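You operate a simulated robot arm through the tools that you are given. There is no shell and no other tool.

You run a simulated robot arm. Do the job below in one go: nothing can be reset, and whatever is moved stays where it is left.

JOB
Put things in order on the top of the long bench. At the end: the black spray pipe with the yellow head stands where the beige ball of twine stood; the brown soil block from the top of the long bench stands where the black spray pipe with the yellow head stood; the white pipe stub stands on top of the red sanding block; the beige ball of twine is on the brown plywood board; whatever was shut is shut again. Leave all else as you found it, and nothing knocked over.
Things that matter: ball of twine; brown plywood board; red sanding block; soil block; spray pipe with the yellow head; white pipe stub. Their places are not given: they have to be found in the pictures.

Only the result counts: the job must be done as asked and must still hold three seconds after the hand-in. Knocking over, shifting, dropping, spilling or breaking anything else fails it.

ROBOT AND FRAMES
A 7-joint arm with a two-finger parallel gripper, fixed in place. Base frame: the origin is at the foot of the arm, x ahead of it, y to its left, z up; the work surface is at about z = 0. Lengths are in mm, angles in degrees, forces in N, time in s.
With the tool pointing down near the work surface it reaches from about 240 to 620 mm from the base axis. Its first joint turns from -66.0 to 66.0 degrees. Payload 2.6 kg.
The tool frame sits at the grasp point between the pads (the TCP): z along the fingers, y along the line on which they close. The tips reach 30 mm beyond it. The gripper opens to 94 mm. The fingers are 28 mm wide and 10 mm thick; the gripper's body (50 by 96 mm) begins 55 mm behind the TCP.
Orientation is that of the tool frame in the base frame, as [roll, pitch, yaw] about the fixed x, y, z axes, in that order (R = Rz(yaw) Ry(pitch) Rx(roll)). With the fingers straight down and closing along the base's y, the tool's x points along the base's -x, its y along +y and its z along -z.

CONTROLS
- The arm moves only by the tool servo_tool. Its argument "commands" is text: rows parted by semicolons, each of 7 numbers parted by spaces: the shift along the base's x, y, z in units of 400 mm (1.0 is 400 mm), then the turn, a rotation vector about the base's x, y, z in units of 90 degrees (1.0 is 90 degrees), then the closure, from 0 (fully open) to 1 (shut). In form: x y z ax ay az claw; .... A call has 1 to 20 rows; each row is the pose to reach, as a shift and turn from the pose commanded when the call began. A call with a number of a shift or a turn outside -1 to 1 is refused whole. Each row takes 0.2 s and may step no farther than 50 mm and 8.6 degrees from the row before; otherwise, or with a gripper value out of range, the whole call is refused. Where a pose cannot be reached the arm comes as near as it can. A force on the tool above 40 N (or 10 N above the force at the start of the call, whichever is more), or a blocked arm, ends the call early, and 0.2 s more pass. The fingers move at their own pace (about 72 mm/s each) and stop on an object; they squeeze with about 39 N. The grip force told is the motor's: it shows also when the fingers shut on nothing. Time passes only in rows, and 0.2 s behind the last, so rows that repeat a pose let the fingers close. It gives the time, the measured TCP pose, the force on the tool (base axes), the opening and the grip force at its end, in the units of the frame above (readings bear some noise), with the torque about the TCP (base axes, N m) and any sound that the robot's microphone picked up.
- Cameras (640 x 400 px; columns grow to the right, rows downward): "scene" is fixed at [43.8, 430.7, 546.7]; the picture's right is [-0.63, -0.77, 0.00], its down [-0.53, 0.43, -0.73] and it looks along [0.57, -0.47, -0.68] (base axes); focal length 261 px, centre (320, 200). "wrist" rides on the gripper at [76, 14, -102] in the tool frame; the picture's right is [-0.18, 0.98, 0.00], its down [-0.75, -0.14, -0.64] and it looks along [-0.63, -0.12, 0.77] (tool axes); focal length 243 px, centre (320, 200).
- get_image(camera): a new picture of that camera. It takes no simulated time.
- measure_at(camera, pixels): there is no depth. For up to 12 entries [column, row, z] of the newest picture of that camera ("zoom" is the newest enlarged one), the place [x, y] in the base frame at which the ray of that pixel passes the height z, good to about 3 mm, but the place of the scene camera against the robot may be out by one fixed shift of up to 25 mm in any direction. It takes no simulated time.
- enlarge(camera, box): a new picture of the part [left, top, right, bottom] of that camera's present view, enlarged. It takes no simulated time.
- close_job(): hands the job in; it is judged then, once.

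Unless the task says otherwise, let go and move clear before handing in.

The tools are called after "Request:" as a command line: name --argument value ..., lists and objects as JSON in quotes. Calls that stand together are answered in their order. servo_tool: Moves the arm, as the interface text tells. Its arguments: {"type":"object","properties":{"commands":{"type":"string"}},"required":["commands"]} The other tools are called the same way: get_image (camera) takes a picture; measure_at (camera, pixels) gives the place at which the rays of pixels pass given heights; enlarge (camera, box) takes an enlarged picture of a part of a camera's view; close_job () hands the job in.

At the start:

```text
time_s: 0.0
eef_pos: [319.3, -284.3, 323.8]
tool_rot: [180.0, 0.1, 180.0]
ft_force: [-0.2, 0.9, -0.9]
ft_torque: [0.0, -0.01, 0.02]
finger_gap: 94.1
gripper_force: 0.0
```

scene: 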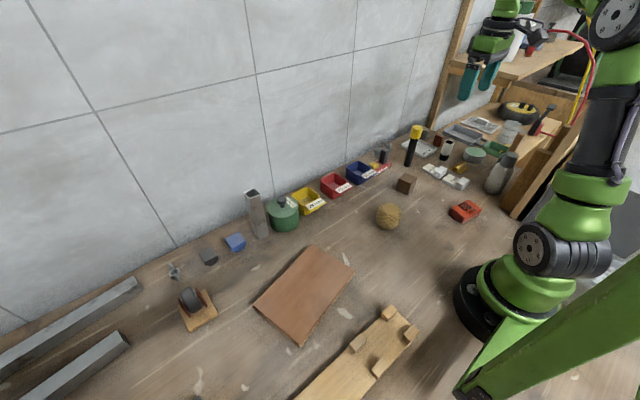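
wrist: 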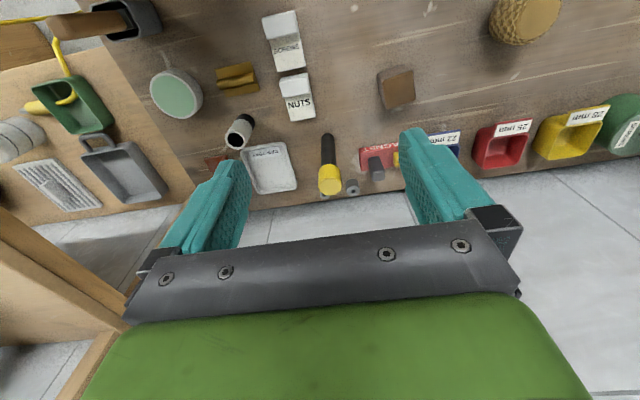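

The scene picture shows the twine ball near (388,216), the black spray pipe with yellow head near (413,145), a soil block near (406,184), the plywood board near (305,293) and the red block near (465,210). I'll enlarge the areas to identify everything.

Request:
enlarge --camera "scene" --box '[360, 100, 540, 240]'

Request:
enlarge --camera "wrist" --box '[140, 0, 640, 220]'

Request:
enlarge --camera "scene" --box '[140, 170, 440, 400]'

Request:
enlarge --camera "scene" --box '[430, 0, 640, 200]'

```text
2.86 times, centred on (450, 170) of scene
```

zoom: 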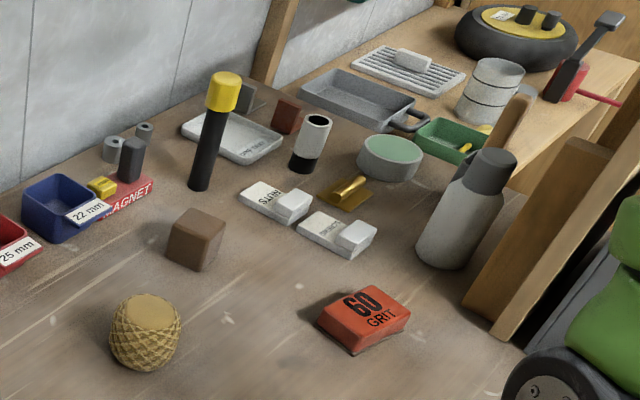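

```text
1.28 times, centred on (390, 110) of wrist
```

zoom: 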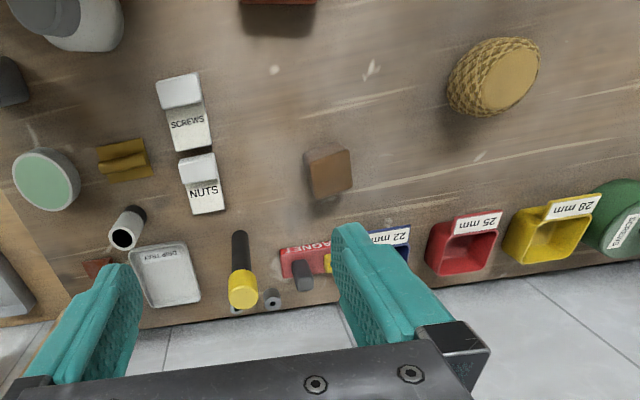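

```text
1.74 times, centred on (290, 285) of scene
```

zoom: 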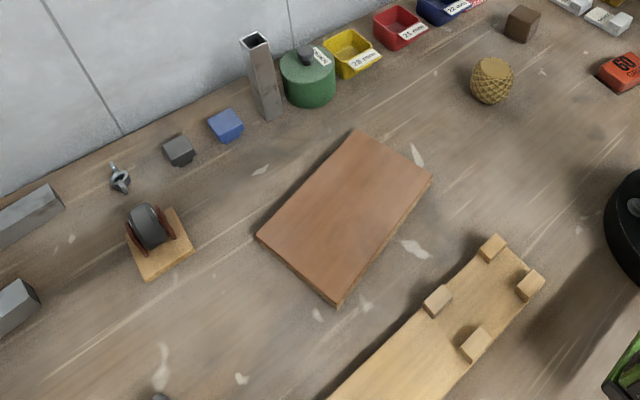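

```text
2.00 times, centred on (535, 100) of scene
```

zoom: 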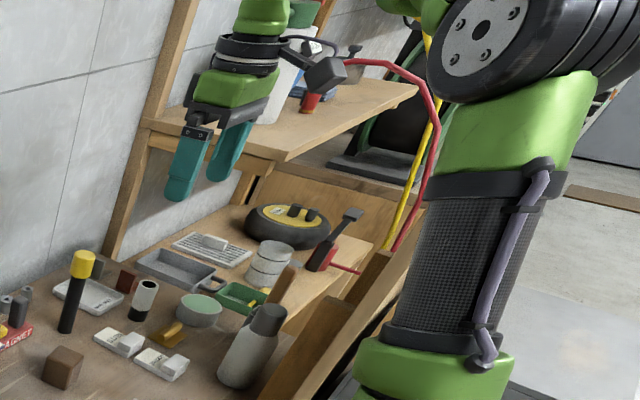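

The bench holds the brown soil cube at (406,184), the black/white tube stub at about (447,150), and the red sanding block at (465,210). I'll measure rough places in both views.

Request:
measure_at --camera "scene" --pixels '[[388, 228, 0], [389, 210, 50], [406, 190, 0], [408, 163, 0], [444, 158, 0], [465, 215, 0], [305, 293, 10], [315, 248, 10], [352, 270, 10], [303, 343, 10], [256, 302, 10]]'

Request:
measure_at --camera "wrist" --pixels '[[525, 20, 30], [396, 88, 30], [328, 138, 0], [330, 180, 130], [238, 135, 50], [245, 120, 0], [380, 75, 0]]'

Request:
enlarge --camera "wrist" --box '[200, 50, 440, 200]'

```text
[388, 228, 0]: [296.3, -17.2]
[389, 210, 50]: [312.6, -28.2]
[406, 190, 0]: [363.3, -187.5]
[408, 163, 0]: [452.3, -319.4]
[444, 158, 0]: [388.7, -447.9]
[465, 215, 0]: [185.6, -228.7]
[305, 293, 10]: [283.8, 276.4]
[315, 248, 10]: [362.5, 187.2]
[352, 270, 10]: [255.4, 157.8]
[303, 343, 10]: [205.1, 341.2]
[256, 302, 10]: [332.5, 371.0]
```

```text
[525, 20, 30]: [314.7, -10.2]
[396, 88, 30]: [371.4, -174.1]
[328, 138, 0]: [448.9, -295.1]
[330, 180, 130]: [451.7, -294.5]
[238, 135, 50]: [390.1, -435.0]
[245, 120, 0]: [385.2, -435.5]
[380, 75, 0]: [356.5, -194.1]
```

```text
2.67 times, centred on (320, 125) of wrist
```

zoom: 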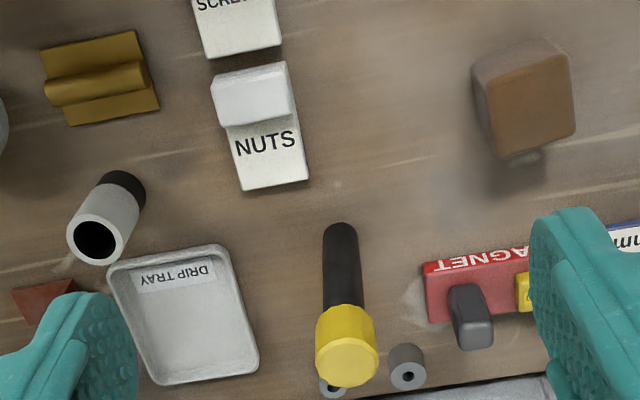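

The wrist view gives the spray pipe's foot near (449,-295), the stub near (388,-435), the soil block near (365,-180) and the twine near (313,-10). I'll move over toward the twine for a closer second view.

Request:
servo_tool --commands "-0.0156 0.0794 -0.0231 0 0 0 0; -0.0313 0.1588 -0.0463 0 0 0 0; -0.0469 0.2381 -0.0694 0 0 0 0; -0.0625 0.3175 -0.0925 0 0 0 0; -0.0781 0.3969 -0.1156 0 0 0 0; -0.0938 0.4763 -0.1388 0 0 0 0; -0.1094 0.5556 -0.1619 0 0 0 0; -0.125 0.635 -0.185 0 0 0 0; -0.125 0.635 -0.185 0 0 0 0"

Request:
get_image --camera "wrist"

Request:
get_image --camera "scene"

```text
time_s: 2.0
eef_pos: [270.2, -31.3, 248.4]
tool_rot: [-180.0, 0.0, -180.0]
ft_force: [-0.1, 0.5, -0.7]
ft_torque: [0.02, -0.02, 0.01]
finger_gap: 93.9
gripper_force: 0.0
```

```text
taken
```

wrist: 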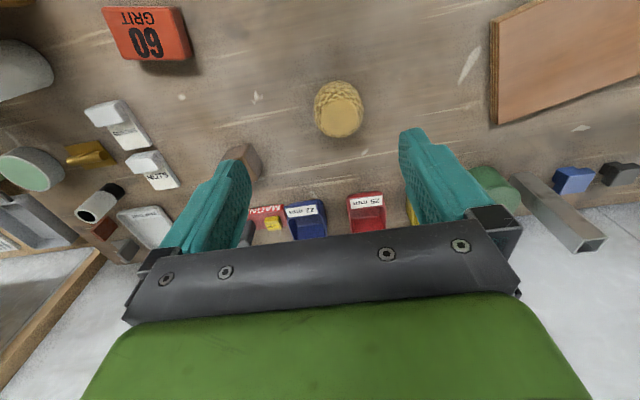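

```text
taken
```

scene: 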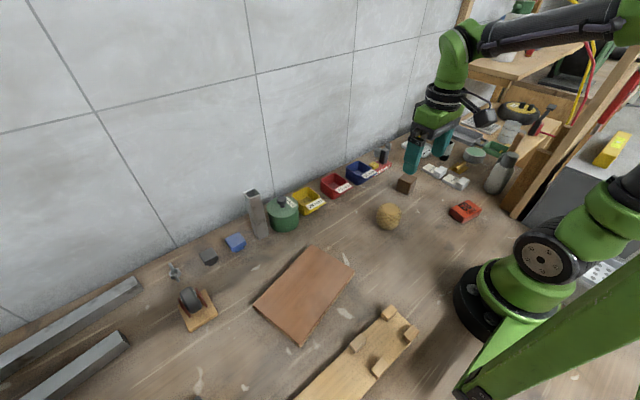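

The twine ball is clear at (338,110), the red block at (147,33) and the board at upper right. I'll enlarge to measure edges.

Request:
enlarge --camera "wrist" --box '[290, 60, 390, 150]'

Request:
enlarge --camera "wrist" --box '[60, 0, 220, 100]'

Request:
enlarge --camera "wrist" --box '[460, 0, 640, 130]'

```text
4.44 times, centred on (340, 105) of wrist
```

zoom: 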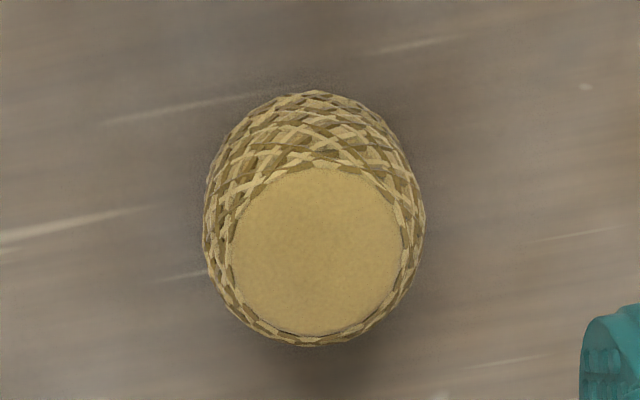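

```text
4.00 times, centred on (140, 50) of wrist
```

zoom: 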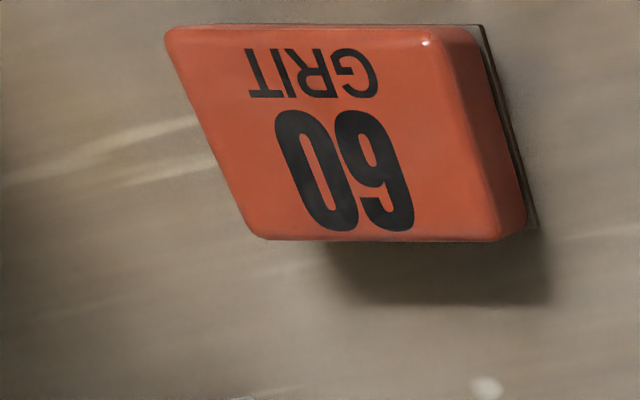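

```text
3.08 times, centred on (550, 65) of wrist
```

zoom: 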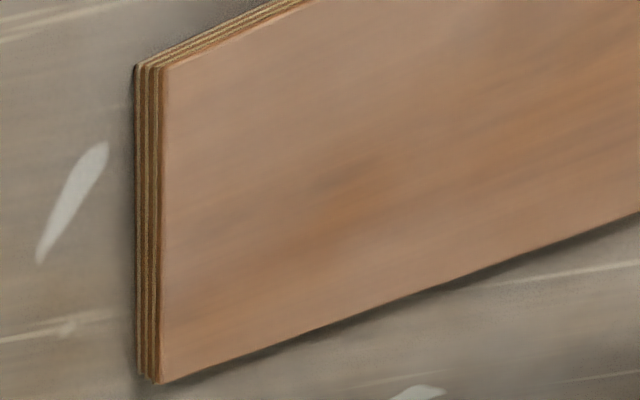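

I'll measure the twine's top disc, the red block's corners, and the board's corners in the current wrist picture.

Request:
measure_at --camera "wrist" --pixels '[[339.1, 116.7, 50], [339.1, 116.7, 60], [319.7, 117, 55], [358.5, 117, 55], [313.4, 108, 30], [363.6, 108, 30], [338.5, 80.5, 20], [338.5, 106, 30]]'

Request:
measure_at --camera "wrist" --pixels '[[101, 7, 25], [176, 8, 25], [122.5, 59.5, 25], [188, 60, 25], [194, 57, 0], [182, 6, 0], [492.5, 22, 20], [498.5, 124, 20], [489.5, 20, 0], [491, 121, 0], [549, 0, 20], [640, 75, 20]]'

Request:
enlarge --camera "scene" --box '[360, 180, 420, 250]'

```text
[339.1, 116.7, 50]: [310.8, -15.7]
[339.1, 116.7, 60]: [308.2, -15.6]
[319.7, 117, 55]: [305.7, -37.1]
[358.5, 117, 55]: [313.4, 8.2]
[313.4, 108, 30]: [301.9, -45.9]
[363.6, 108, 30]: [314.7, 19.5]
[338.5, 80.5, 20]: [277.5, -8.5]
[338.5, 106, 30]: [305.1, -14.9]
```

```text
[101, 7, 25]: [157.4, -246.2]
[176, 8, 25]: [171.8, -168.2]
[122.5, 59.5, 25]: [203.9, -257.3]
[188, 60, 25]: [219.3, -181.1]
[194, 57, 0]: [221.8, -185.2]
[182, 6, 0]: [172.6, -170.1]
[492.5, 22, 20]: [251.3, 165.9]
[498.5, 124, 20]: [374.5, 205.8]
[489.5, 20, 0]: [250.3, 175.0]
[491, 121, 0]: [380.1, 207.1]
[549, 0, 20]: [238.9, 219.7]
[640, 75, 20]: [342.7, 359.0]
```

```text
5.71 times, centred on (390, 215) of scene
```

zoom: 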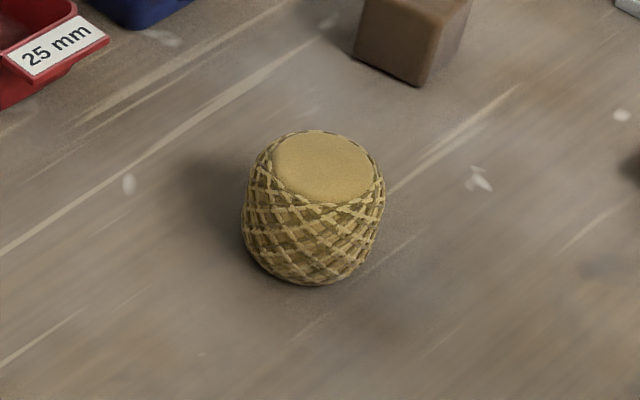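

The twine is a barrel about 62 mm wide and 55-57 mm tall at about (309,-16); the current closing direction along y is free of neighbours. I'll go above it at z=140 and look again before descending.

Request:
servo_tool --commands "0.0243 0.0098 -0.0675 0 0 0 0; 0.0485 0.0196 -0.135 0 0 0 0; 0.0728 0.0294 -0.2025 0 0 0 0; 0.097 0.0392 -0.27 0 0 0 0; 0.097 0.0392 -0.27 0 0 0 0"

Request:
get_image --camera "wrist"

Request:
enlarge --camera "wrist" --box '[230, 20, 430, 170]'

```text
time_s: 3.2
eef_pos: [307.8, -15.7, 140.3]
tool_rot: [180.0, 0.0, 180.0]
ft_force: [0.8, -0.5, 0.3]
ft_torque: [0.01, 0.04, 0.01]
finger_gap: 94.1
gripper_force: 0.0
```

```text
taken
```

wrist: 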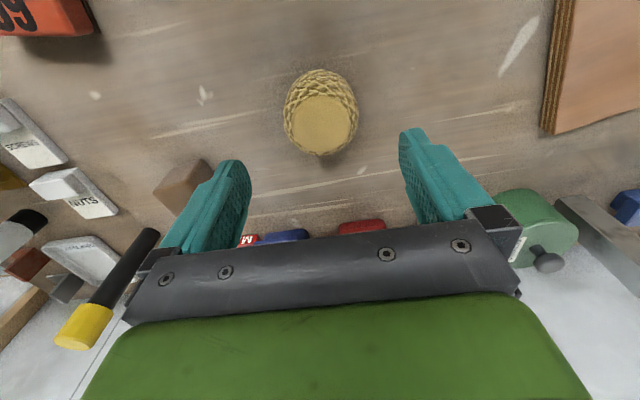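

```text
2.67 times, centred on (330, 95) of wrist
```

zoom: 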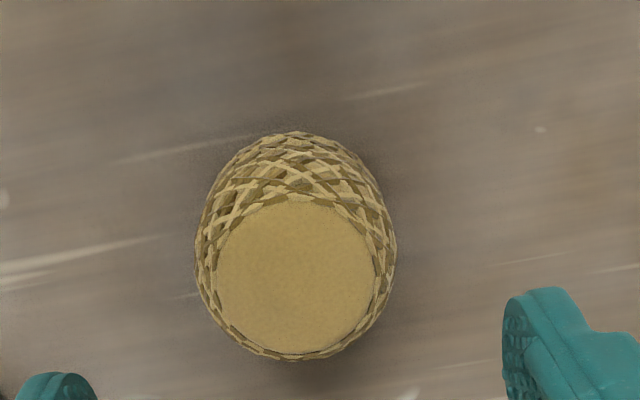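

The two views agree: twine axis at (309,-16), height about 56. I'll descend to z=36 (tips 6 mm above the bench) and close.

Request:
servo_tool --commands "0.003 0 -0.087 0 0 0 0; 0.003 0 -0.174 0 0 0 0; 0.003 0 -0.261 0 0 0 0; 0.003 0 -0.261 0 0 0 0; 0.003 0 -0.261 0 0 0 0.5; 0.003 0 -0.261 0 0 0 1; 0.003 0 -0.261 0 0 0 1; 0.003 0 -0.261 0 0 0 1"

Request:
get_image --camera "wrist"

```text
time_s: 5.0
eef_pos: [310.2, -16.5, 38.2]
tool_rot: [180.0, 0.0, -180.0]
ft_force: [0.1, 0.6, 0.9]
ft_torque: [-0.03, 0.01, 0.0]
finger_gap: 60.0
gripper_force: 38.7
```

```text
taken
```

wrist: 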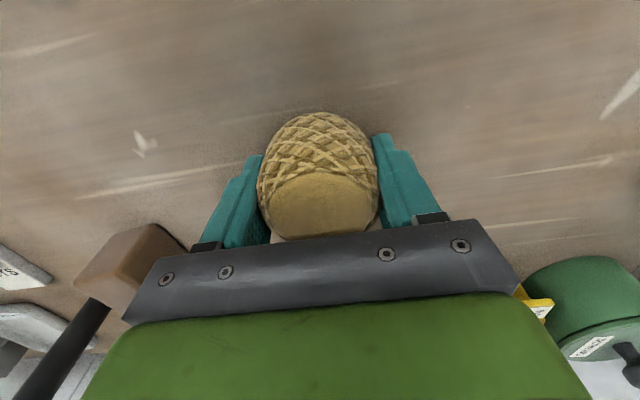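

The twine is held (gap 60). I'll lift it straight up and carry it partway toward the board, then check the grip and the board.

Request:
servo_tool --commands "0 0 0.05 0 0 0 1; 0 0 0.13 0 0 0 1; 0 0 0.22 0 0 0 1; 0 0 0.3 0 0 0 1; 0 0.1 0.3 0 0 0 1; -0.005 0.2 0.3 0 0 0 1; -0.01 0.3 0.3 0 0 0 1; -0.015 0.4 0.3 0 0 0 1; -0.02 0.5 0.3 0 0 0 1; -0.02 0.5 0.3 0 0 0 1"

Request:
get_image --camera "wrist"

Request:
get_image --camera "scene"

```text
time_s: 7.2
eef_pos: [299.9, 186.0, 157.2]
tool_rot: [179.9, 0.0, 180.0]
ft_force: [0.9, -0.7, -0.2]
ft_torque: [-0.01, 0.01, 0.0]
finger_gap: 60.0
gripper_force: 39.0
```

```text
taken
```

wrist: 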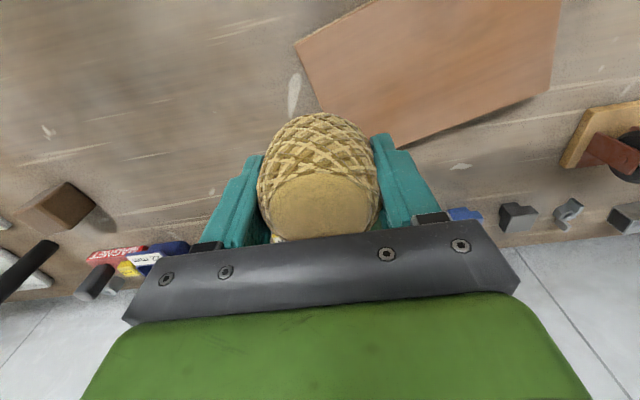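

```text
taken
```

scene: 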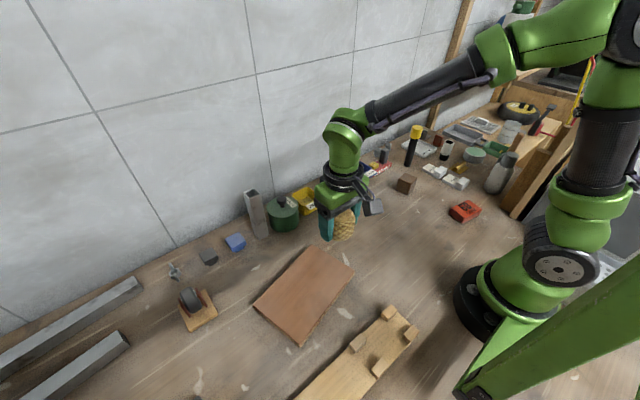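

The twine is held well; board corners appear at (295,43), (548,92) and the far edge at (395,148). I'll measure these to fix the board's outline.

Request:
measure_at --camera "wrist" --pixels '[[295, 43, 12], [548, 92, 12], [562, 0, 12], [395, 148, 12], [320, 108, 12], [375, 0, 12]]'

Request:
enlarge --camera "wrist" --box '[270, 0, 590, 160]'

Request:
enlarge --camera "scene" --box '[240, 230, 370, 360]'

```text
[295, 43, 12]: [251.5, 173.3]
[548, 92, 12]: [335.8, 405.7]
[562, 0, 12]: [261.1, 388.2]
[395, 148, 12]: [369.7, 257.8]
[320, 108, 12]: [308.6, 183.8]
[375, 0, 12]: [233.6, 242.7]
```

```text
2.00 times, centred on (430, 80) of wrist
```

zoom: 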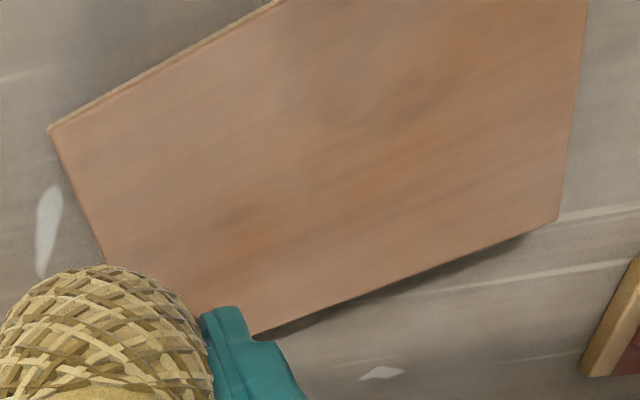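

```text
3.08 times, centred on (305, 295) of scene
```

zoom: 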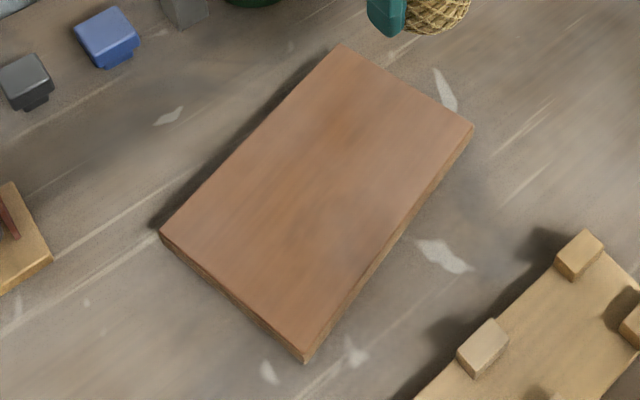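

The board spans corners near (252,173), (376,210), (336,406), with its centre near (294,290). I'll go over (298,275) and descend to just above the board.

Request:
servo_tool --commands "0 0.075 0 0 0 0 1; 0 0.15 0 0 0 0 1; 0 0.2225 0 0 0 0 1; 0 0.2225 -0.08 0 0 0 1; 0 0.2225 -0.16 0 0 0 1; 0 0.2225 -0.22 0 0 0 1; 0 0.2225 -0.245 0 0 0 1; 0 0.2225 -0.245 0 0 0 1"

Request:
get_image --camera "wrist"

Request:
enlarge --camera "scene" --box '[220, 180, 420, 340]'

```text
time_s: 9.0
eef_pos: [300.8, 272.0, 59.0]
tool_rot: [180.0, -0.1, -180.0]
ft_force: [-0.2, -0.2, -1.3]
ft_torque: [-0.01, -0.01, -0.01]
finger_gap: 59.7
gripper_force: 39.2
```

```text
taken
```

wrist: 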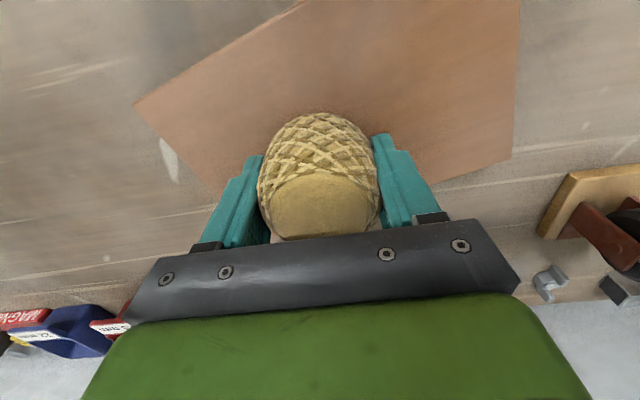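

```text
2.50 times, centred on (320, 260) of scene
```

zoom: 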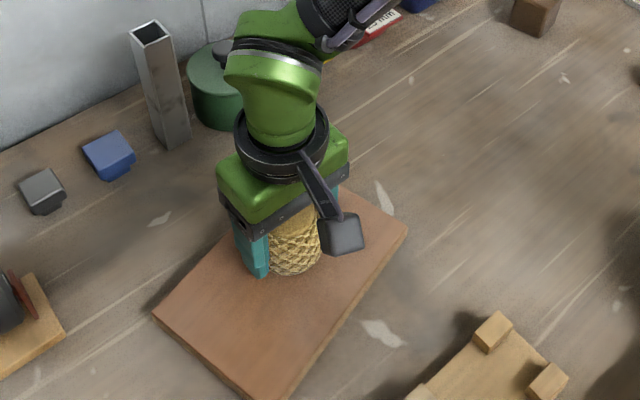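

Held above the board at z=59 with no contact. I'll step down slowly and watch the force.

Request:
servo_tool --commands "0 0 -0.005 0 0 0 1; 0 0 -0.01 0 0 0 1; 0 0 -0.01 0 0 0 1"

```text
time_s: 9.6
eef_pos: [300.4, 274.4, 57.7]
tool_rot: [-179.9, -0.1, 179.7]
ft_force: [-1.4, -2.6, 6.6]
ft_torque: [-0.12, 0.04, -0.01]
finger_gap: 59.8
gripper_force: 39.1
stopped in row 3: the force on the tool passed its limit at 45 N (the readings are from after the stop); the commanded pose is now the measured one
```

The twine has touched down at z≈57.5 (board about 20 mm thick). I'll open the fingers in place.

Request:
servo_tool --commands "0 0 0 0 0 0 0.3; 0 0 0 0 0 0 0; 0 0 0 0 0 0 0; 0 0 0 0 0 0 0"

Request:
get_image --camera "wrist"

```text
time_s: 10.6
eef_pos: [300.9, 272.1, 58.7]
tool_rot: [180.0, 0.0, 179.8]
ft_force: [0.4, -0.7, 0.6]
ft_torque: [-0.02, 0.01, -0.04]
finger_gap: 93.9
gripper_force: 0.1
```

```text
taken
```

wrist: 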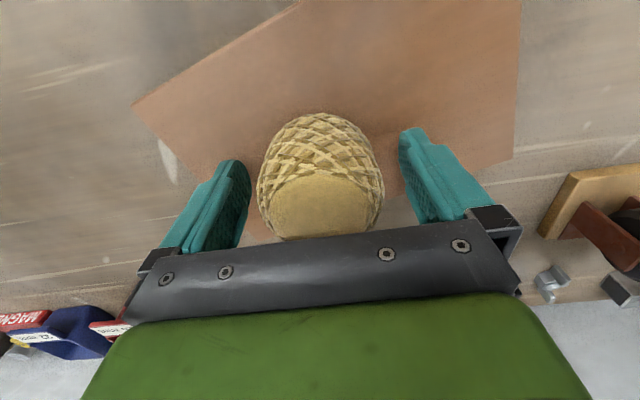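

The twine stands on the board, released. I'll lift straight up and check.

Request:
servo_tool --commands "0 0 0.06 0 0 0 0; 0 0 0.15 0 0 0 0; 0 0 0.25 0 0 0 0; 0 0 0.35 0 0 0 0; 0 -0.1 0.45 0 0 0 0; 0 -0.2 0.48 0 0 0 0; 0 -0.3 0.48 0 0 0 0; 0 -0.4 0.48 0 0 0 0; 0 -0.5 0.48 0 0 0 0; 0 -0.6 0.48 0 0 0 0; 0 -0.7 0.48 0 0 0 0; 0 -0.8 0.48 0 0 0 0; 0 -0.9 0.48 0 0 0 0; 0 -1.0 0.48 0 0 0 0"

Request:
get_image --camera "scene"

Request:
get_image --camera "wrist"

```text
refused: row 5 steps farther than a row can; nothing moved
```

```text
taken
```

scene: 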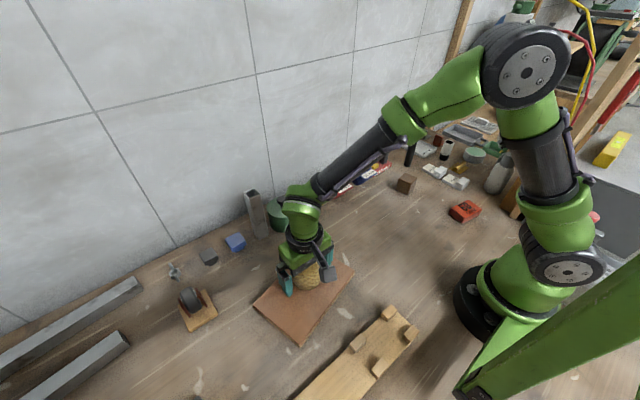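

```text
taken
```

wrist: 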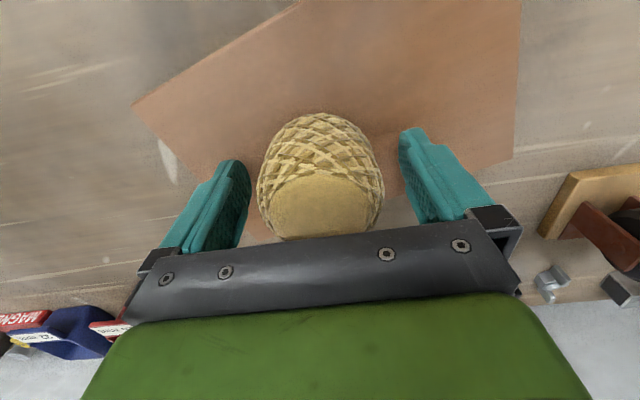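

The call was refused because row 5 stepped too far, so nothing moved. I'll resend with smaller steps.

Request:
servo_tool --commands "0 0 0.05 0 0 0 0; 0 0 0.14 0 0 0 0; 0 0 0.24 0 0 0 0; 0 0 0.34 0 0 0 0; 0 0 0.44 0 0 0 0; 0 -0.1 0.48 0 0 0 0; 0 -0.2 0.48 0 0 0 0; 0 -0.3 0.48 0 0 0 0; 0 -0.4 0.48 0 0 0 0; 0 -0.5 0.48 0 0 0 0; 0 -0.6 0.48 0 0 0 0; 0 -0.7 0.48 0 0 0 0; 0 -0.8 0.48 0 0 0 0; 0 -0.9 0.48 0 0 0 0; 0 -1.0 0.48 0 0 0 0; 0 -1.0 0.48 0 0 0 0"

Request:
get_image --camera "scene"

Request:
get_image --camera "wrist"

```text
time_s: 14.0
eef_pos: [301.3, -127.2, 250.5]
tool_rot: [180.0, 0.1, 179.8]
ft_force: [0.0, -0.4, 0.5]
ft_torque: [0.01, -0.01, -0.01]
finger_gap: 93.9
gripper_force: 0.1
```

```text
taken
```

scene: 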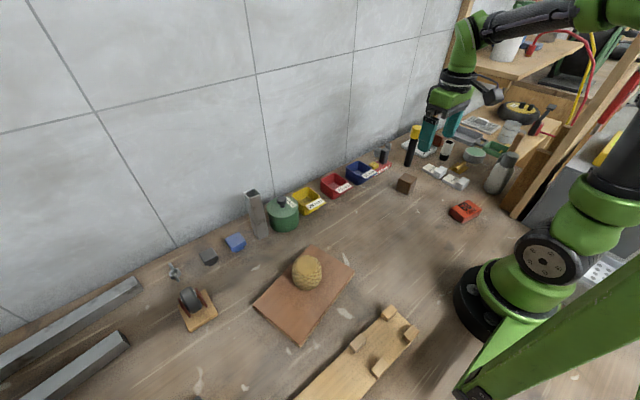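

```text
taken
```

wrist: 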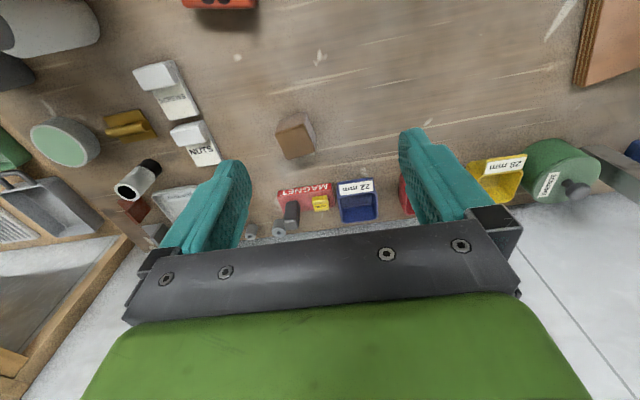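

The twine is on the board at (307,270) in the scene and the board looks unmoved. I'll confirm with an enlargement, then move to view the spray pipe.

Request:
enlarge --camera "scene" --box '[240, 230, 370, 360]'

Request:
servo_tool --commands "0 -0.1 0 0 0 0 0; 0 -0.2 0 0 0 0 0; 0 -0.3 0 0 0 0 0; 0 -0.38 0 0 0 0 0; 0 -0.38 0 0 0 0 0"

Request:
get_image --camera "wrist"

Request:
enlarge --camera "wrist" --box '[180, 30, 420, 230]'

```text
3.08 times, centred on (305, 295) of scene
```

zoom: 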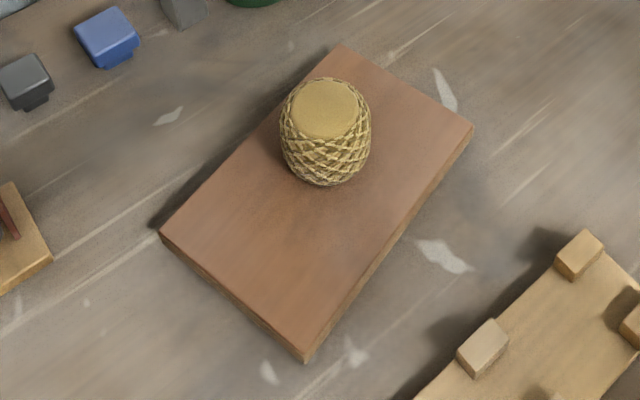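

```text
time_s: 15.2
eef_pos: [301.4, -280.0, 249.0]
tool_rot: [180.0, -0.1, 179.8]
ft_force: [-0.2, 0.0, -0.7]
ft_torque: [0.01, -0.01, -0.03]
finger_gap: 94.2
gripper_force: 0.0
```

```text
taken
```

wrist: 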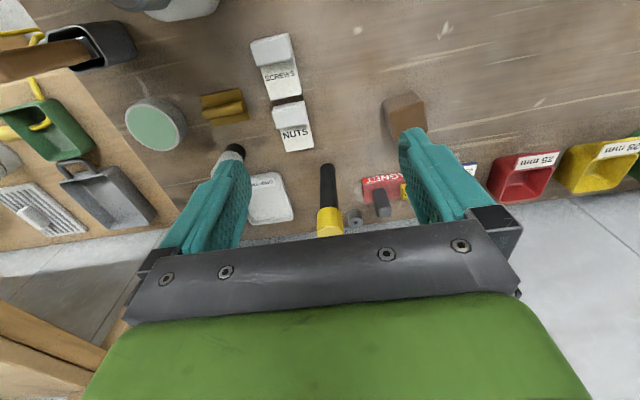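

```text
2.00 times, centred on (300, 130) of wrist
```

zoom: 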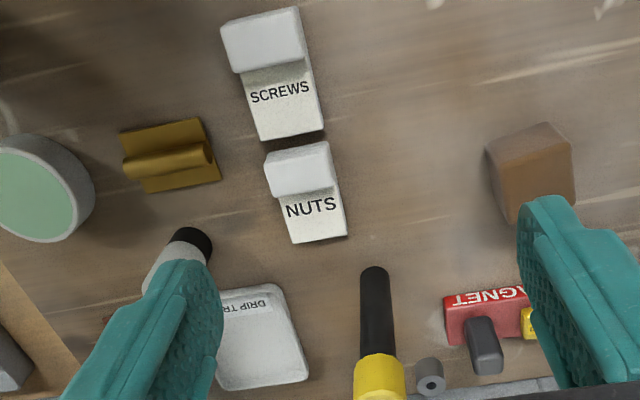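

The spray pipe's foot shows at about (327,165) and its head joint at (328,209). I'll measure foot and neighbours (drip tray, bushing, magnet) for finger clearance.

Request:
measure_at --camera "wrist" --pixels '[[327.3, 163, 0], [320.5, 169, 0], [334, 169, 0], [327.3, 169, 0], [328, 209, 100], [355, 225, 0], [355, 213, 30], [293, 218, 5], [280, 173, 5], [363, 201, 0], [367, 180, 20], [340, 239, 0]]'

Request:
measure_at --camera "scene" --pixels '[[408, 166, 0], [417, 131, 130], [417, 127, 140], [388, 228, 0]]'

Request:
enlarge --camera "scene" --box '[360, 110, 480, 200]'

```text
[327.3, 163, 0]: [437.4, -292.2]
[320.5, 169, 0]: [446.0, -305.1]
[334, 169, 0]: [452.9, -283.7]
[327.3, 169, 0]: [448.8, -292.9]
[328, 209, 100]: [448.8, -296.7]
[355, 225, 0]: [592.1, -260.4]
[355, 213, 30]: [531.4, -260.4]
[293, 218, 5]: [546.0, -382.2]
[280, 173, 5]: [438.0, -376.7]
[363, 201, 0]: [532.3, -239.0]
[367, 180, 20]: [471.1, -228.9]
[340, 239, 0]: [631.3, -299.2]
```

```text
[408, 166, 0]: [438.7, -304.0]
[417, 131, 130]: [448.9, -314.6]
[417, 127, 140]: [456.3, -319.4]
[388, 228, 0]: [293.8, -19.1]
```

```text
4.44 times, centred on (420, 155) of scene
```

zoom: 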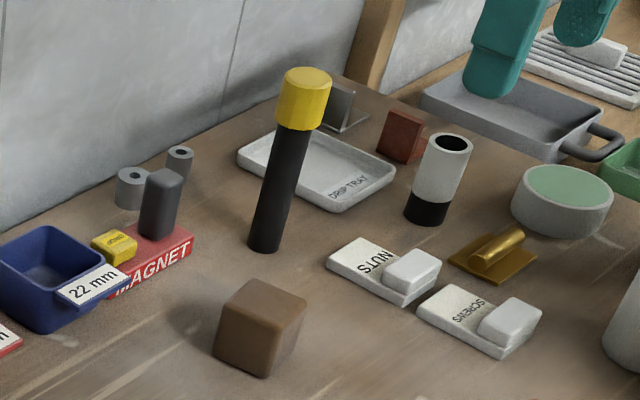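

The pipe axis comes out at about (449,-294.5), with a head from roughly z=119 to 147 and about 34 mm wide. I'll go above it at z=205 and check alignment.

Request:
servo_tool --commands "0.0923 -0.009 0 0 0 0 0; 0.1845 -0.018 0 0 0 0 0; 0.2768 -0.027 0 0 0 0 0; 0.369 -0.036 0 0 0 0 0; 0.369 -0.036 -0.055 0 0 0 0; 0.369 -0.036 -0.11 0 0 0 0; 0.369 -0.036 -0.11 0 0 0 0"

Request:
get_image --camera "wrist"

Request:
get_image --camera "scene"

Request:
enlarge --camera "wrist" --box '[230, 60, 430, 210]'

```text
time_s: 16.8
eef_pos: [448.6, -292.8, 204.7]
tool_rot: [179.9, 0.0, 179.8]
ft_force: [-0.7, 0.4, -0.9]
ft_torque: [-0.03, -0.01, 0.03]
finger_gap: 93.9
gripper_force: 0.0
```

```text
taken
```

wrist: 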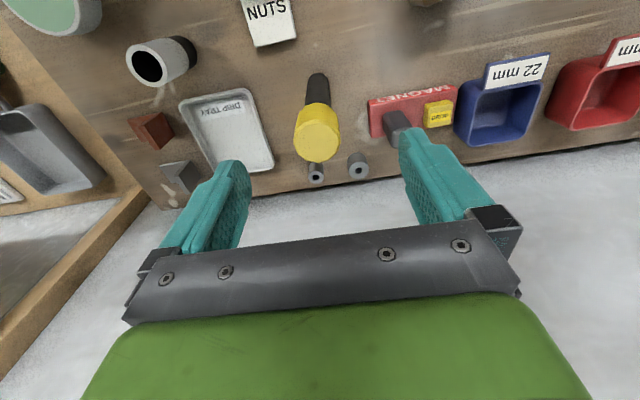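

```text
taken
```

scene: 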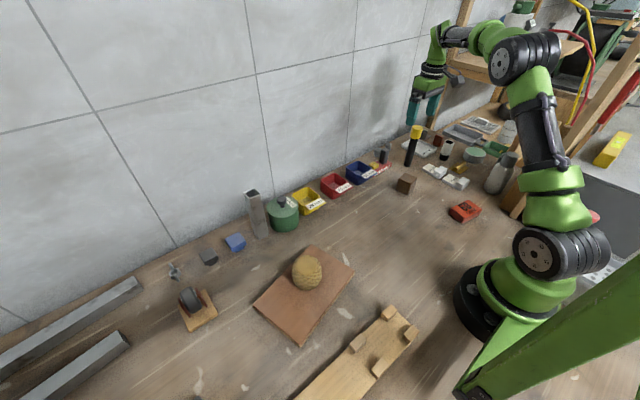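

```text
2.67 times, centred on (330, 135) of wrist
```

zoom: 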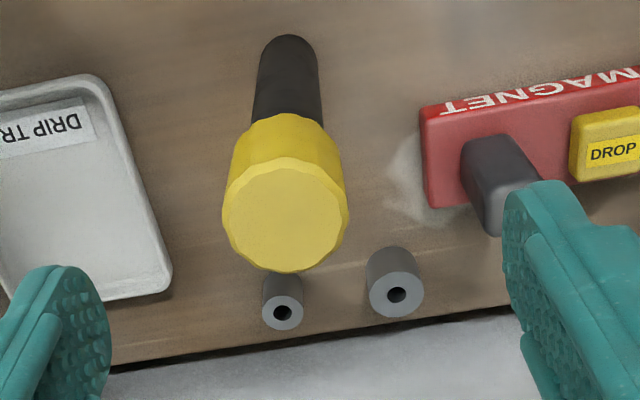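

The head's top disc centre is at (316.9,140.6). I'll verify its location with a measurement before descending.

Request:
measure_at --camera "wrist" --pixels '[[316.9, 140.6, 147], [316.9, 140.6, 140], [317.6, 73.6, 0], [318, 80, 0], [294.6, 135, 140], [341, 135, 140]]'

```text
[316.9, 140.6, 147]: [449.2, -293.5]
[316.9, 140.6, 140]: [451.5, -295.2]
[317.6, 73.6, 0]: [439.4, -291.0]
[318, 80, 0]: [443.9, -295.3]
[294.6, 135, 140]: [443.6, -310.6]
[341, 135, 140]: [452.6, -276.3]
```

Axis confirmed near (449.5,-294). Descending to z=130 around the head and closing.

Request:
servo_tool --commands "0.002 0 -0.06 0 0 0 0; 0.002 0 -0.12 0 0 0 0; 0.002 0 -0.187 0 0 0 0; 0.002 0 -0.187 0 0 0 0; 0.002 0 -0.187 0 0 0 0.4; 0.002 0 -0.187 0 0 0 0.6; 0.002 0 -0.187 0 0 0 1; 0.002 0 -0.187 0 0 0 1; 0.002 0 -0.187 0 0 0 1"

Request:
get_image --camera "wrist"

Request:
enlarge --camera "scene" --box '[360, 60, 480, 200]'

```text
time_s: 18.8
eef_pos: [448.5, -292.8, 130.5]
tool_rot: [-180.0, 0.0, 179.8]
ft_force: [-0.9, -0.3, -0.6]
ft_torque: [0.0, 0.01, 0.0]
finger_gap: 32.4
gripper_force: 39.2
```

```text
taken
```

wrist: 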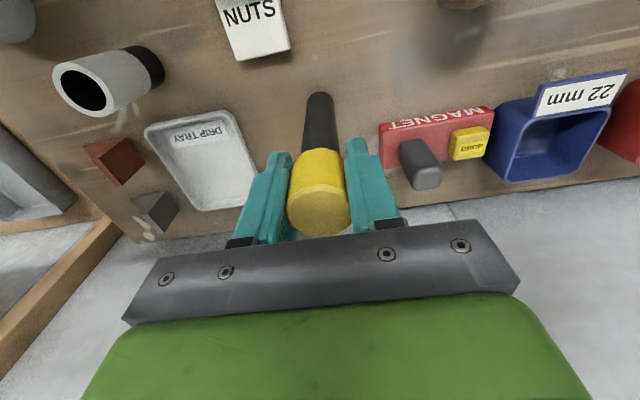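

```text
2.86 times, centred on (420, 130) of scene
```

zoom: 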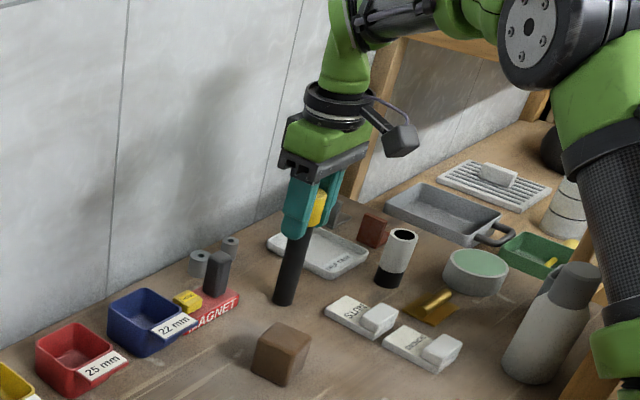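

The head is gripped (gap 32.4). I'll lift 100 mm and carry it over the twine's former spot, stopping high to check readings.

Request:
servo_tool --commands "0 0 0.06 0 0 0 1; 0 0 0.15 0 0 0 1; 0 0 0.25 0 0 0 1; -0.05 0.099 0.25 0 0 0 1; -0.1 0.198 0.25 0 0 0 1; -0.15 0.297 0.25 0 0 0 1; -0.2 0.396 0.25 0 0 0 1; -0.25 0.495 0.25 0 0 0 1; -0.3 0.594 0.25 0 0 0 1; -0.3505 0.6935 0.25 0 0 0 1; -0.3505 0.6935 0.25 0 0 0 1; -0.3505 0.6935 0.25 0 0 0 1"

Request:
get_image --camera "scene"

Request:
get_image --camera "wrist"

```text
time_s: 21.4
eef_pos: [308.6, -15.3, 230.9]
tool_rot: [180.0, -0.1, 179.8]
ft_force: [0.1, 0.1, -0.1]
ft_torque: [0.05, 0.0, -0.02]
finger_gap: 32.5
gripper_force: 38.8
```

```text
taken
```

scene: 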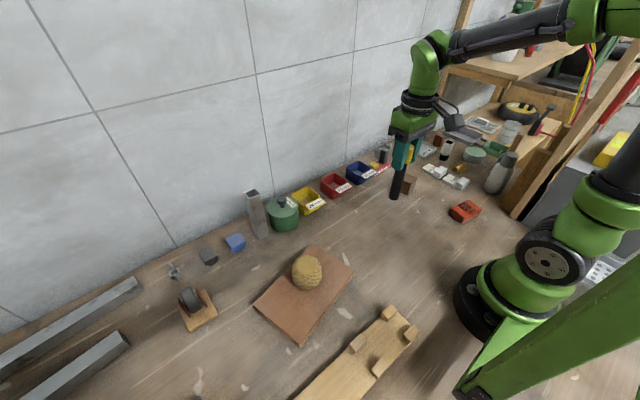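

```text
taken
```

wrist: 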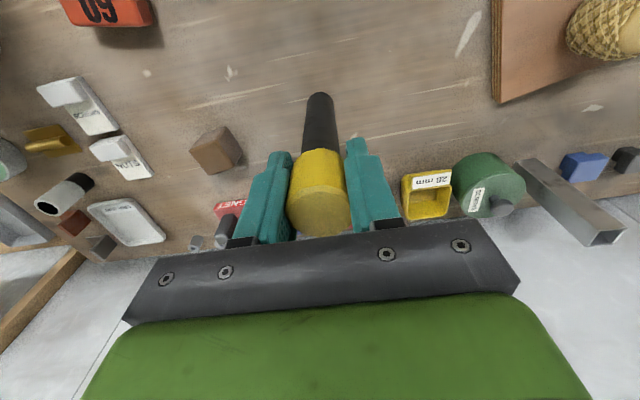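

The pipe hangs over the spot at (308.6,-15.3). I'll lower it to just above bench contact.

Request:
servo_tool --commands "0 0 -0.08 0 0 0 1; 0 0 -0.16 0 0 0 1; 0 0 -0.22 0 0 0 1; 0 0 -0.24 0 0 0 1; 0 0 -0.248 0 0 0 1; 0 0 -0.248 0 0 0 1"

Request:
enlarge --camera "scene" --box '[340, 130, 440, 250]'

```text
time_s: 22.8
eef_pos: [308.9, -16.1, 130.9]
tool_rot: [-180.0, 0.1, 179.8]
ft_force: [-0.2, -0.1, -1.4]
ft_torque: [-0.01, 0.02, 0.0]
finger_gap: 32.5
gripper_force: 38.9
```

```text
3.33 times, centred on (390, 190) of scene
```

zoom: 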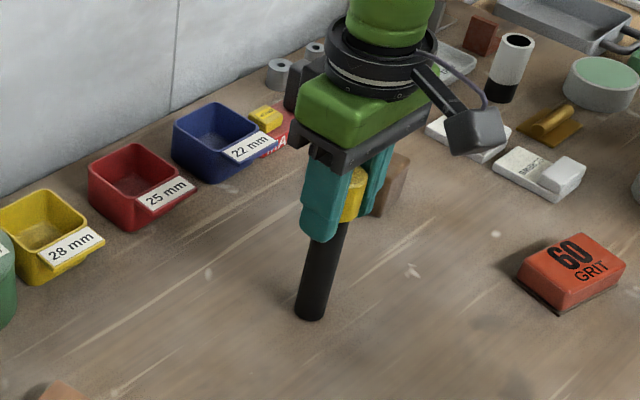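

No contact yet; I'll lower the last millimetre and read the force.

Request:
servo_tool --commands "0 0 -0.0015 0 0 0 1; 0 0 -0.0025 0 0 0 1; 0 0 -0.0025 0 0 0 1"

```text
time_s: 23.6
eef_pos: [308.8, -15.1, 130.1]
tool_rot: [180.0, 0.0, 179.8]
ft_force: [-1.3, -0.7, -0.5]
ft_torque: [0.01, -0.02, -0.02]
finger_gap: 32.4
gripper_force: 39.7
```

Still no contact force. I'll take two more half-millimetre steps.

Request:
servo_tool --commands "0 0 -0.00125 0 0 0 1; 0 0 -0.0025 0 0 0 1; 0 0 -0.0025 0 0 0 1"

```text
time_s: 24.4
eef_pos: [308.7, -15.0, 129.4]
tool_rot: [180.0, 0.0, 179.9]
ft_force: [0.1, 0.7, -0.3]
ft_torque: [-0.01, 0.02, 0.02]
finger_gap: 32.6
gripper_force: 38.8
```

No contact at 129.4; continuing in small steps.

Request:
servo_tool --commands "0 0 -0.00125 0 0 0 1; 0 0 -0.0025 0 0 0 1; 0 0 -0.0025 0 0 0 1"

Request:
get_image --camera "wrist"

Request:
enlarge --camera "wrist" --box '[270, 60, 370, 140]'

Request:
enlarge --camera "scene" --box '[365, 195, 405, 240]'

```text
time_s: 25.2
eef_pos: [310.1, -14.8, 128.7]
tool_rot: [179.9, 0.0, 179.7]
ft_force: [-4.7, -1.7, 18.2]
ft_torque: [-0.26, 0.6, -0.04]
finger_gap: 32.3
gripper_force: 39.4
```

```text
taken
```

wrist: 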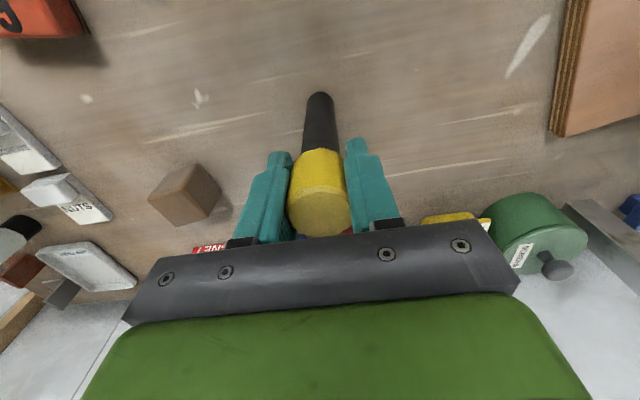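

```text
5.00 times, centred on (320, 100) of wrist
```

zoom: 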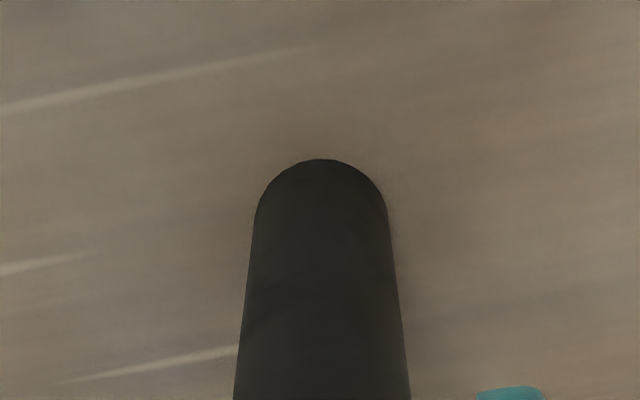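

```text
8.89 times, centred on (385, 218) of scene
```

zoom: 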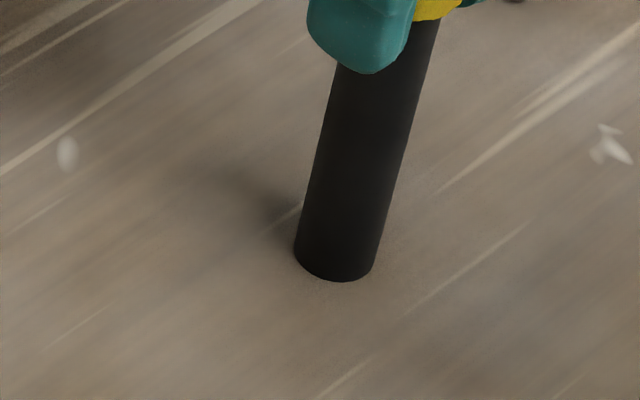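

Contact made (18 N). I'll ease up half a millimetre and open the fingers slowly.

Request:
servo_tool --commands "0 0 0.00125 0 0 0 1; 0 0 0.00125 0 0 0 0.5; 0 0 0.00125 0 0 0 0.3; 0 0 0.00125 0 0 0 0; 0 0 0.00125 0 0 0 0; 0 0 0.00125 0 0 0 0"

Request:
get_image --camera "wrist"

Request:
enlarge --camera "scene" --box '[340, 130, 440, 250]'

```text
time_s: 26.6
eef_pos: [309.3, -14.8, 130.5]
tool_rot: [180.0, -0.1, 179.8]
ft_force: [-0.2, -0.2, -0.1]
ft_torque: [0.03, -0.01, 0.02]
finger_gap: 93.8
gripper_force: 0.0
```

```text
taken
```

wrist: 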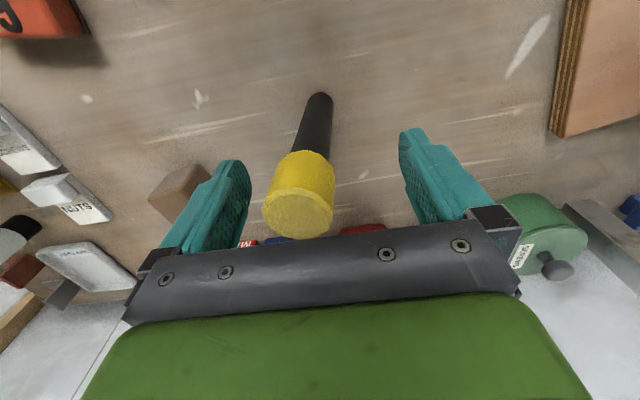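

```text
3.33 times, centred on (390, 190) of scene
```

zoom: 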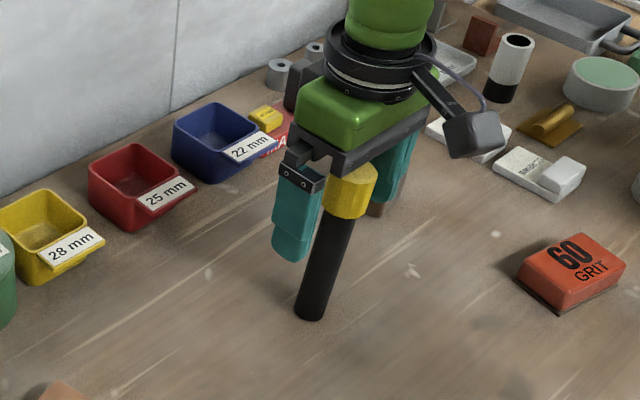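

The wrist picture shows the head has moved from (320,207) to (298,210) while the foot stays at (319,95): the pipe is leaning or rocking about 4° toward -y. I'll re-close the fingers at once to catch it.

Request:
servo_tool --commands "0 0 0 0 0 0 0.6; 0 0 0 0 0 0 1; 0 0 0 0 0 0 1; 0 0 0 0 0 0 1"

Request:
get_image --camera "wrist"

Request:
enlarge --camera "scene" --box '[340, 130, 440, 250]'

```text
time_s: 27.6
eef_pos: [309.8, -15.8, 129.6]
tool_rot: [180.0, 0.1, 179.7]
ft_force: [0.5, 1.1, 4.5]
ft_torque: [-0.12, -0.03, 0.01]
finger_gap: 32.5
gripper_force: 39.3
```

```text
taken
```

wrist: 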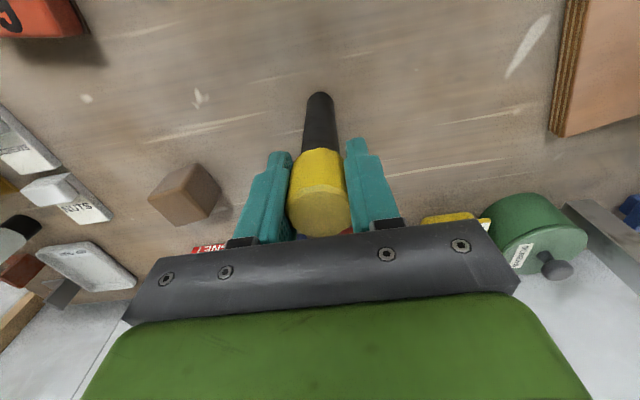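

```text
3.33 times, centred on (390, 190) of scene
```

zoom: 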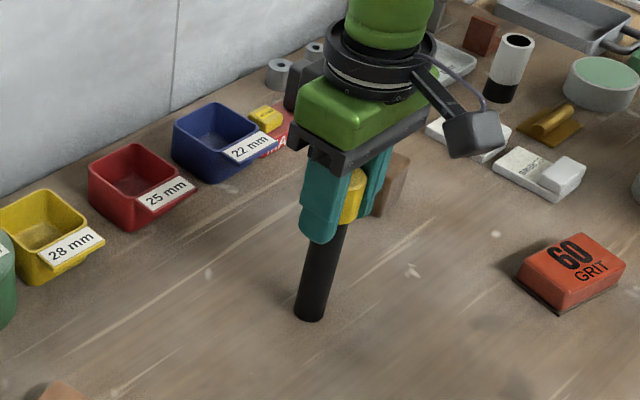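

Re-caught and upright, foot lightly on the bench (4.5 N). This time I'll open very slowly to just a few millimetres of clearance and let it settle.

Request:
servo_tool --commands "0 0 0 0 0 0 0.67; 0 0 0 0 0 0 0.66; 0 0 0 0 0 0 0.655; 0 0 0 0 0 0 0.65; 0 0 0 0 0 0 0.645; 0 0 0 0 0 0 0.64; 0 0 0 0 0 0 0.635; 0 0 0 0 0 0 0.63; 0 0 0 0 0 0 0.625; 0 0 0 0 0 0 0.62; 0 0 0 0 0 0 0.61; 0 0 0 0 0 0 0.6; 0 0 0 0 0 0 0.6; 0 0 0 0 0 0 0.6"

Request:
get_image --camera "wrist"

Request:
enlarge --camera "wrist" --box '[230, 70, 410, 250]'

```text
time_s: 30.6
eef_pos: [309.2, -16.2, 129.7]
tool_rot: [179.9, 0.0, 179.9]
ft_force: [0.6, 0.2, -0.6]
ft_torque: [0.0, 0.03, -0.01]
finger_gap: 37.7
gripper_force: 0.0
```

```text
taken
```

wrist: 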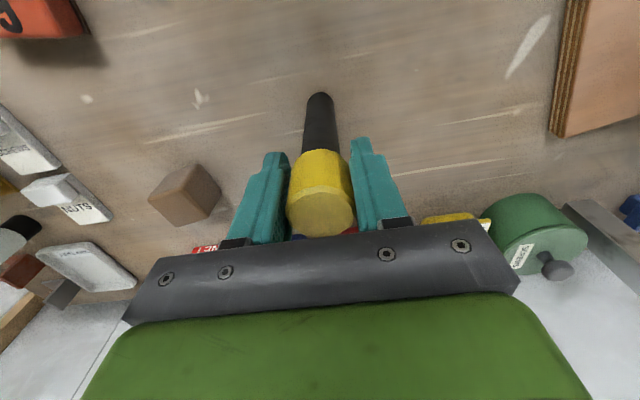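

```text
2.22 times, centred on (320, 160) of wrist
```

zoom: 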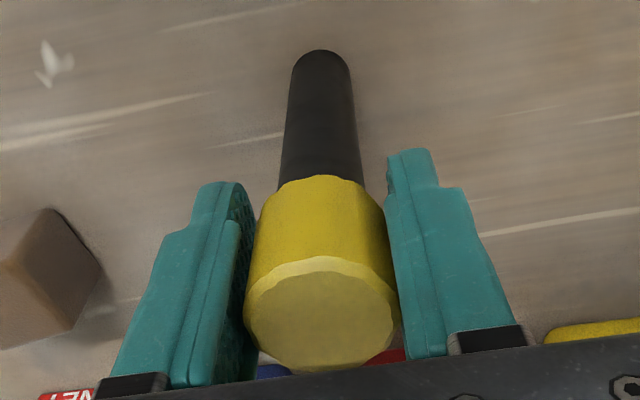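

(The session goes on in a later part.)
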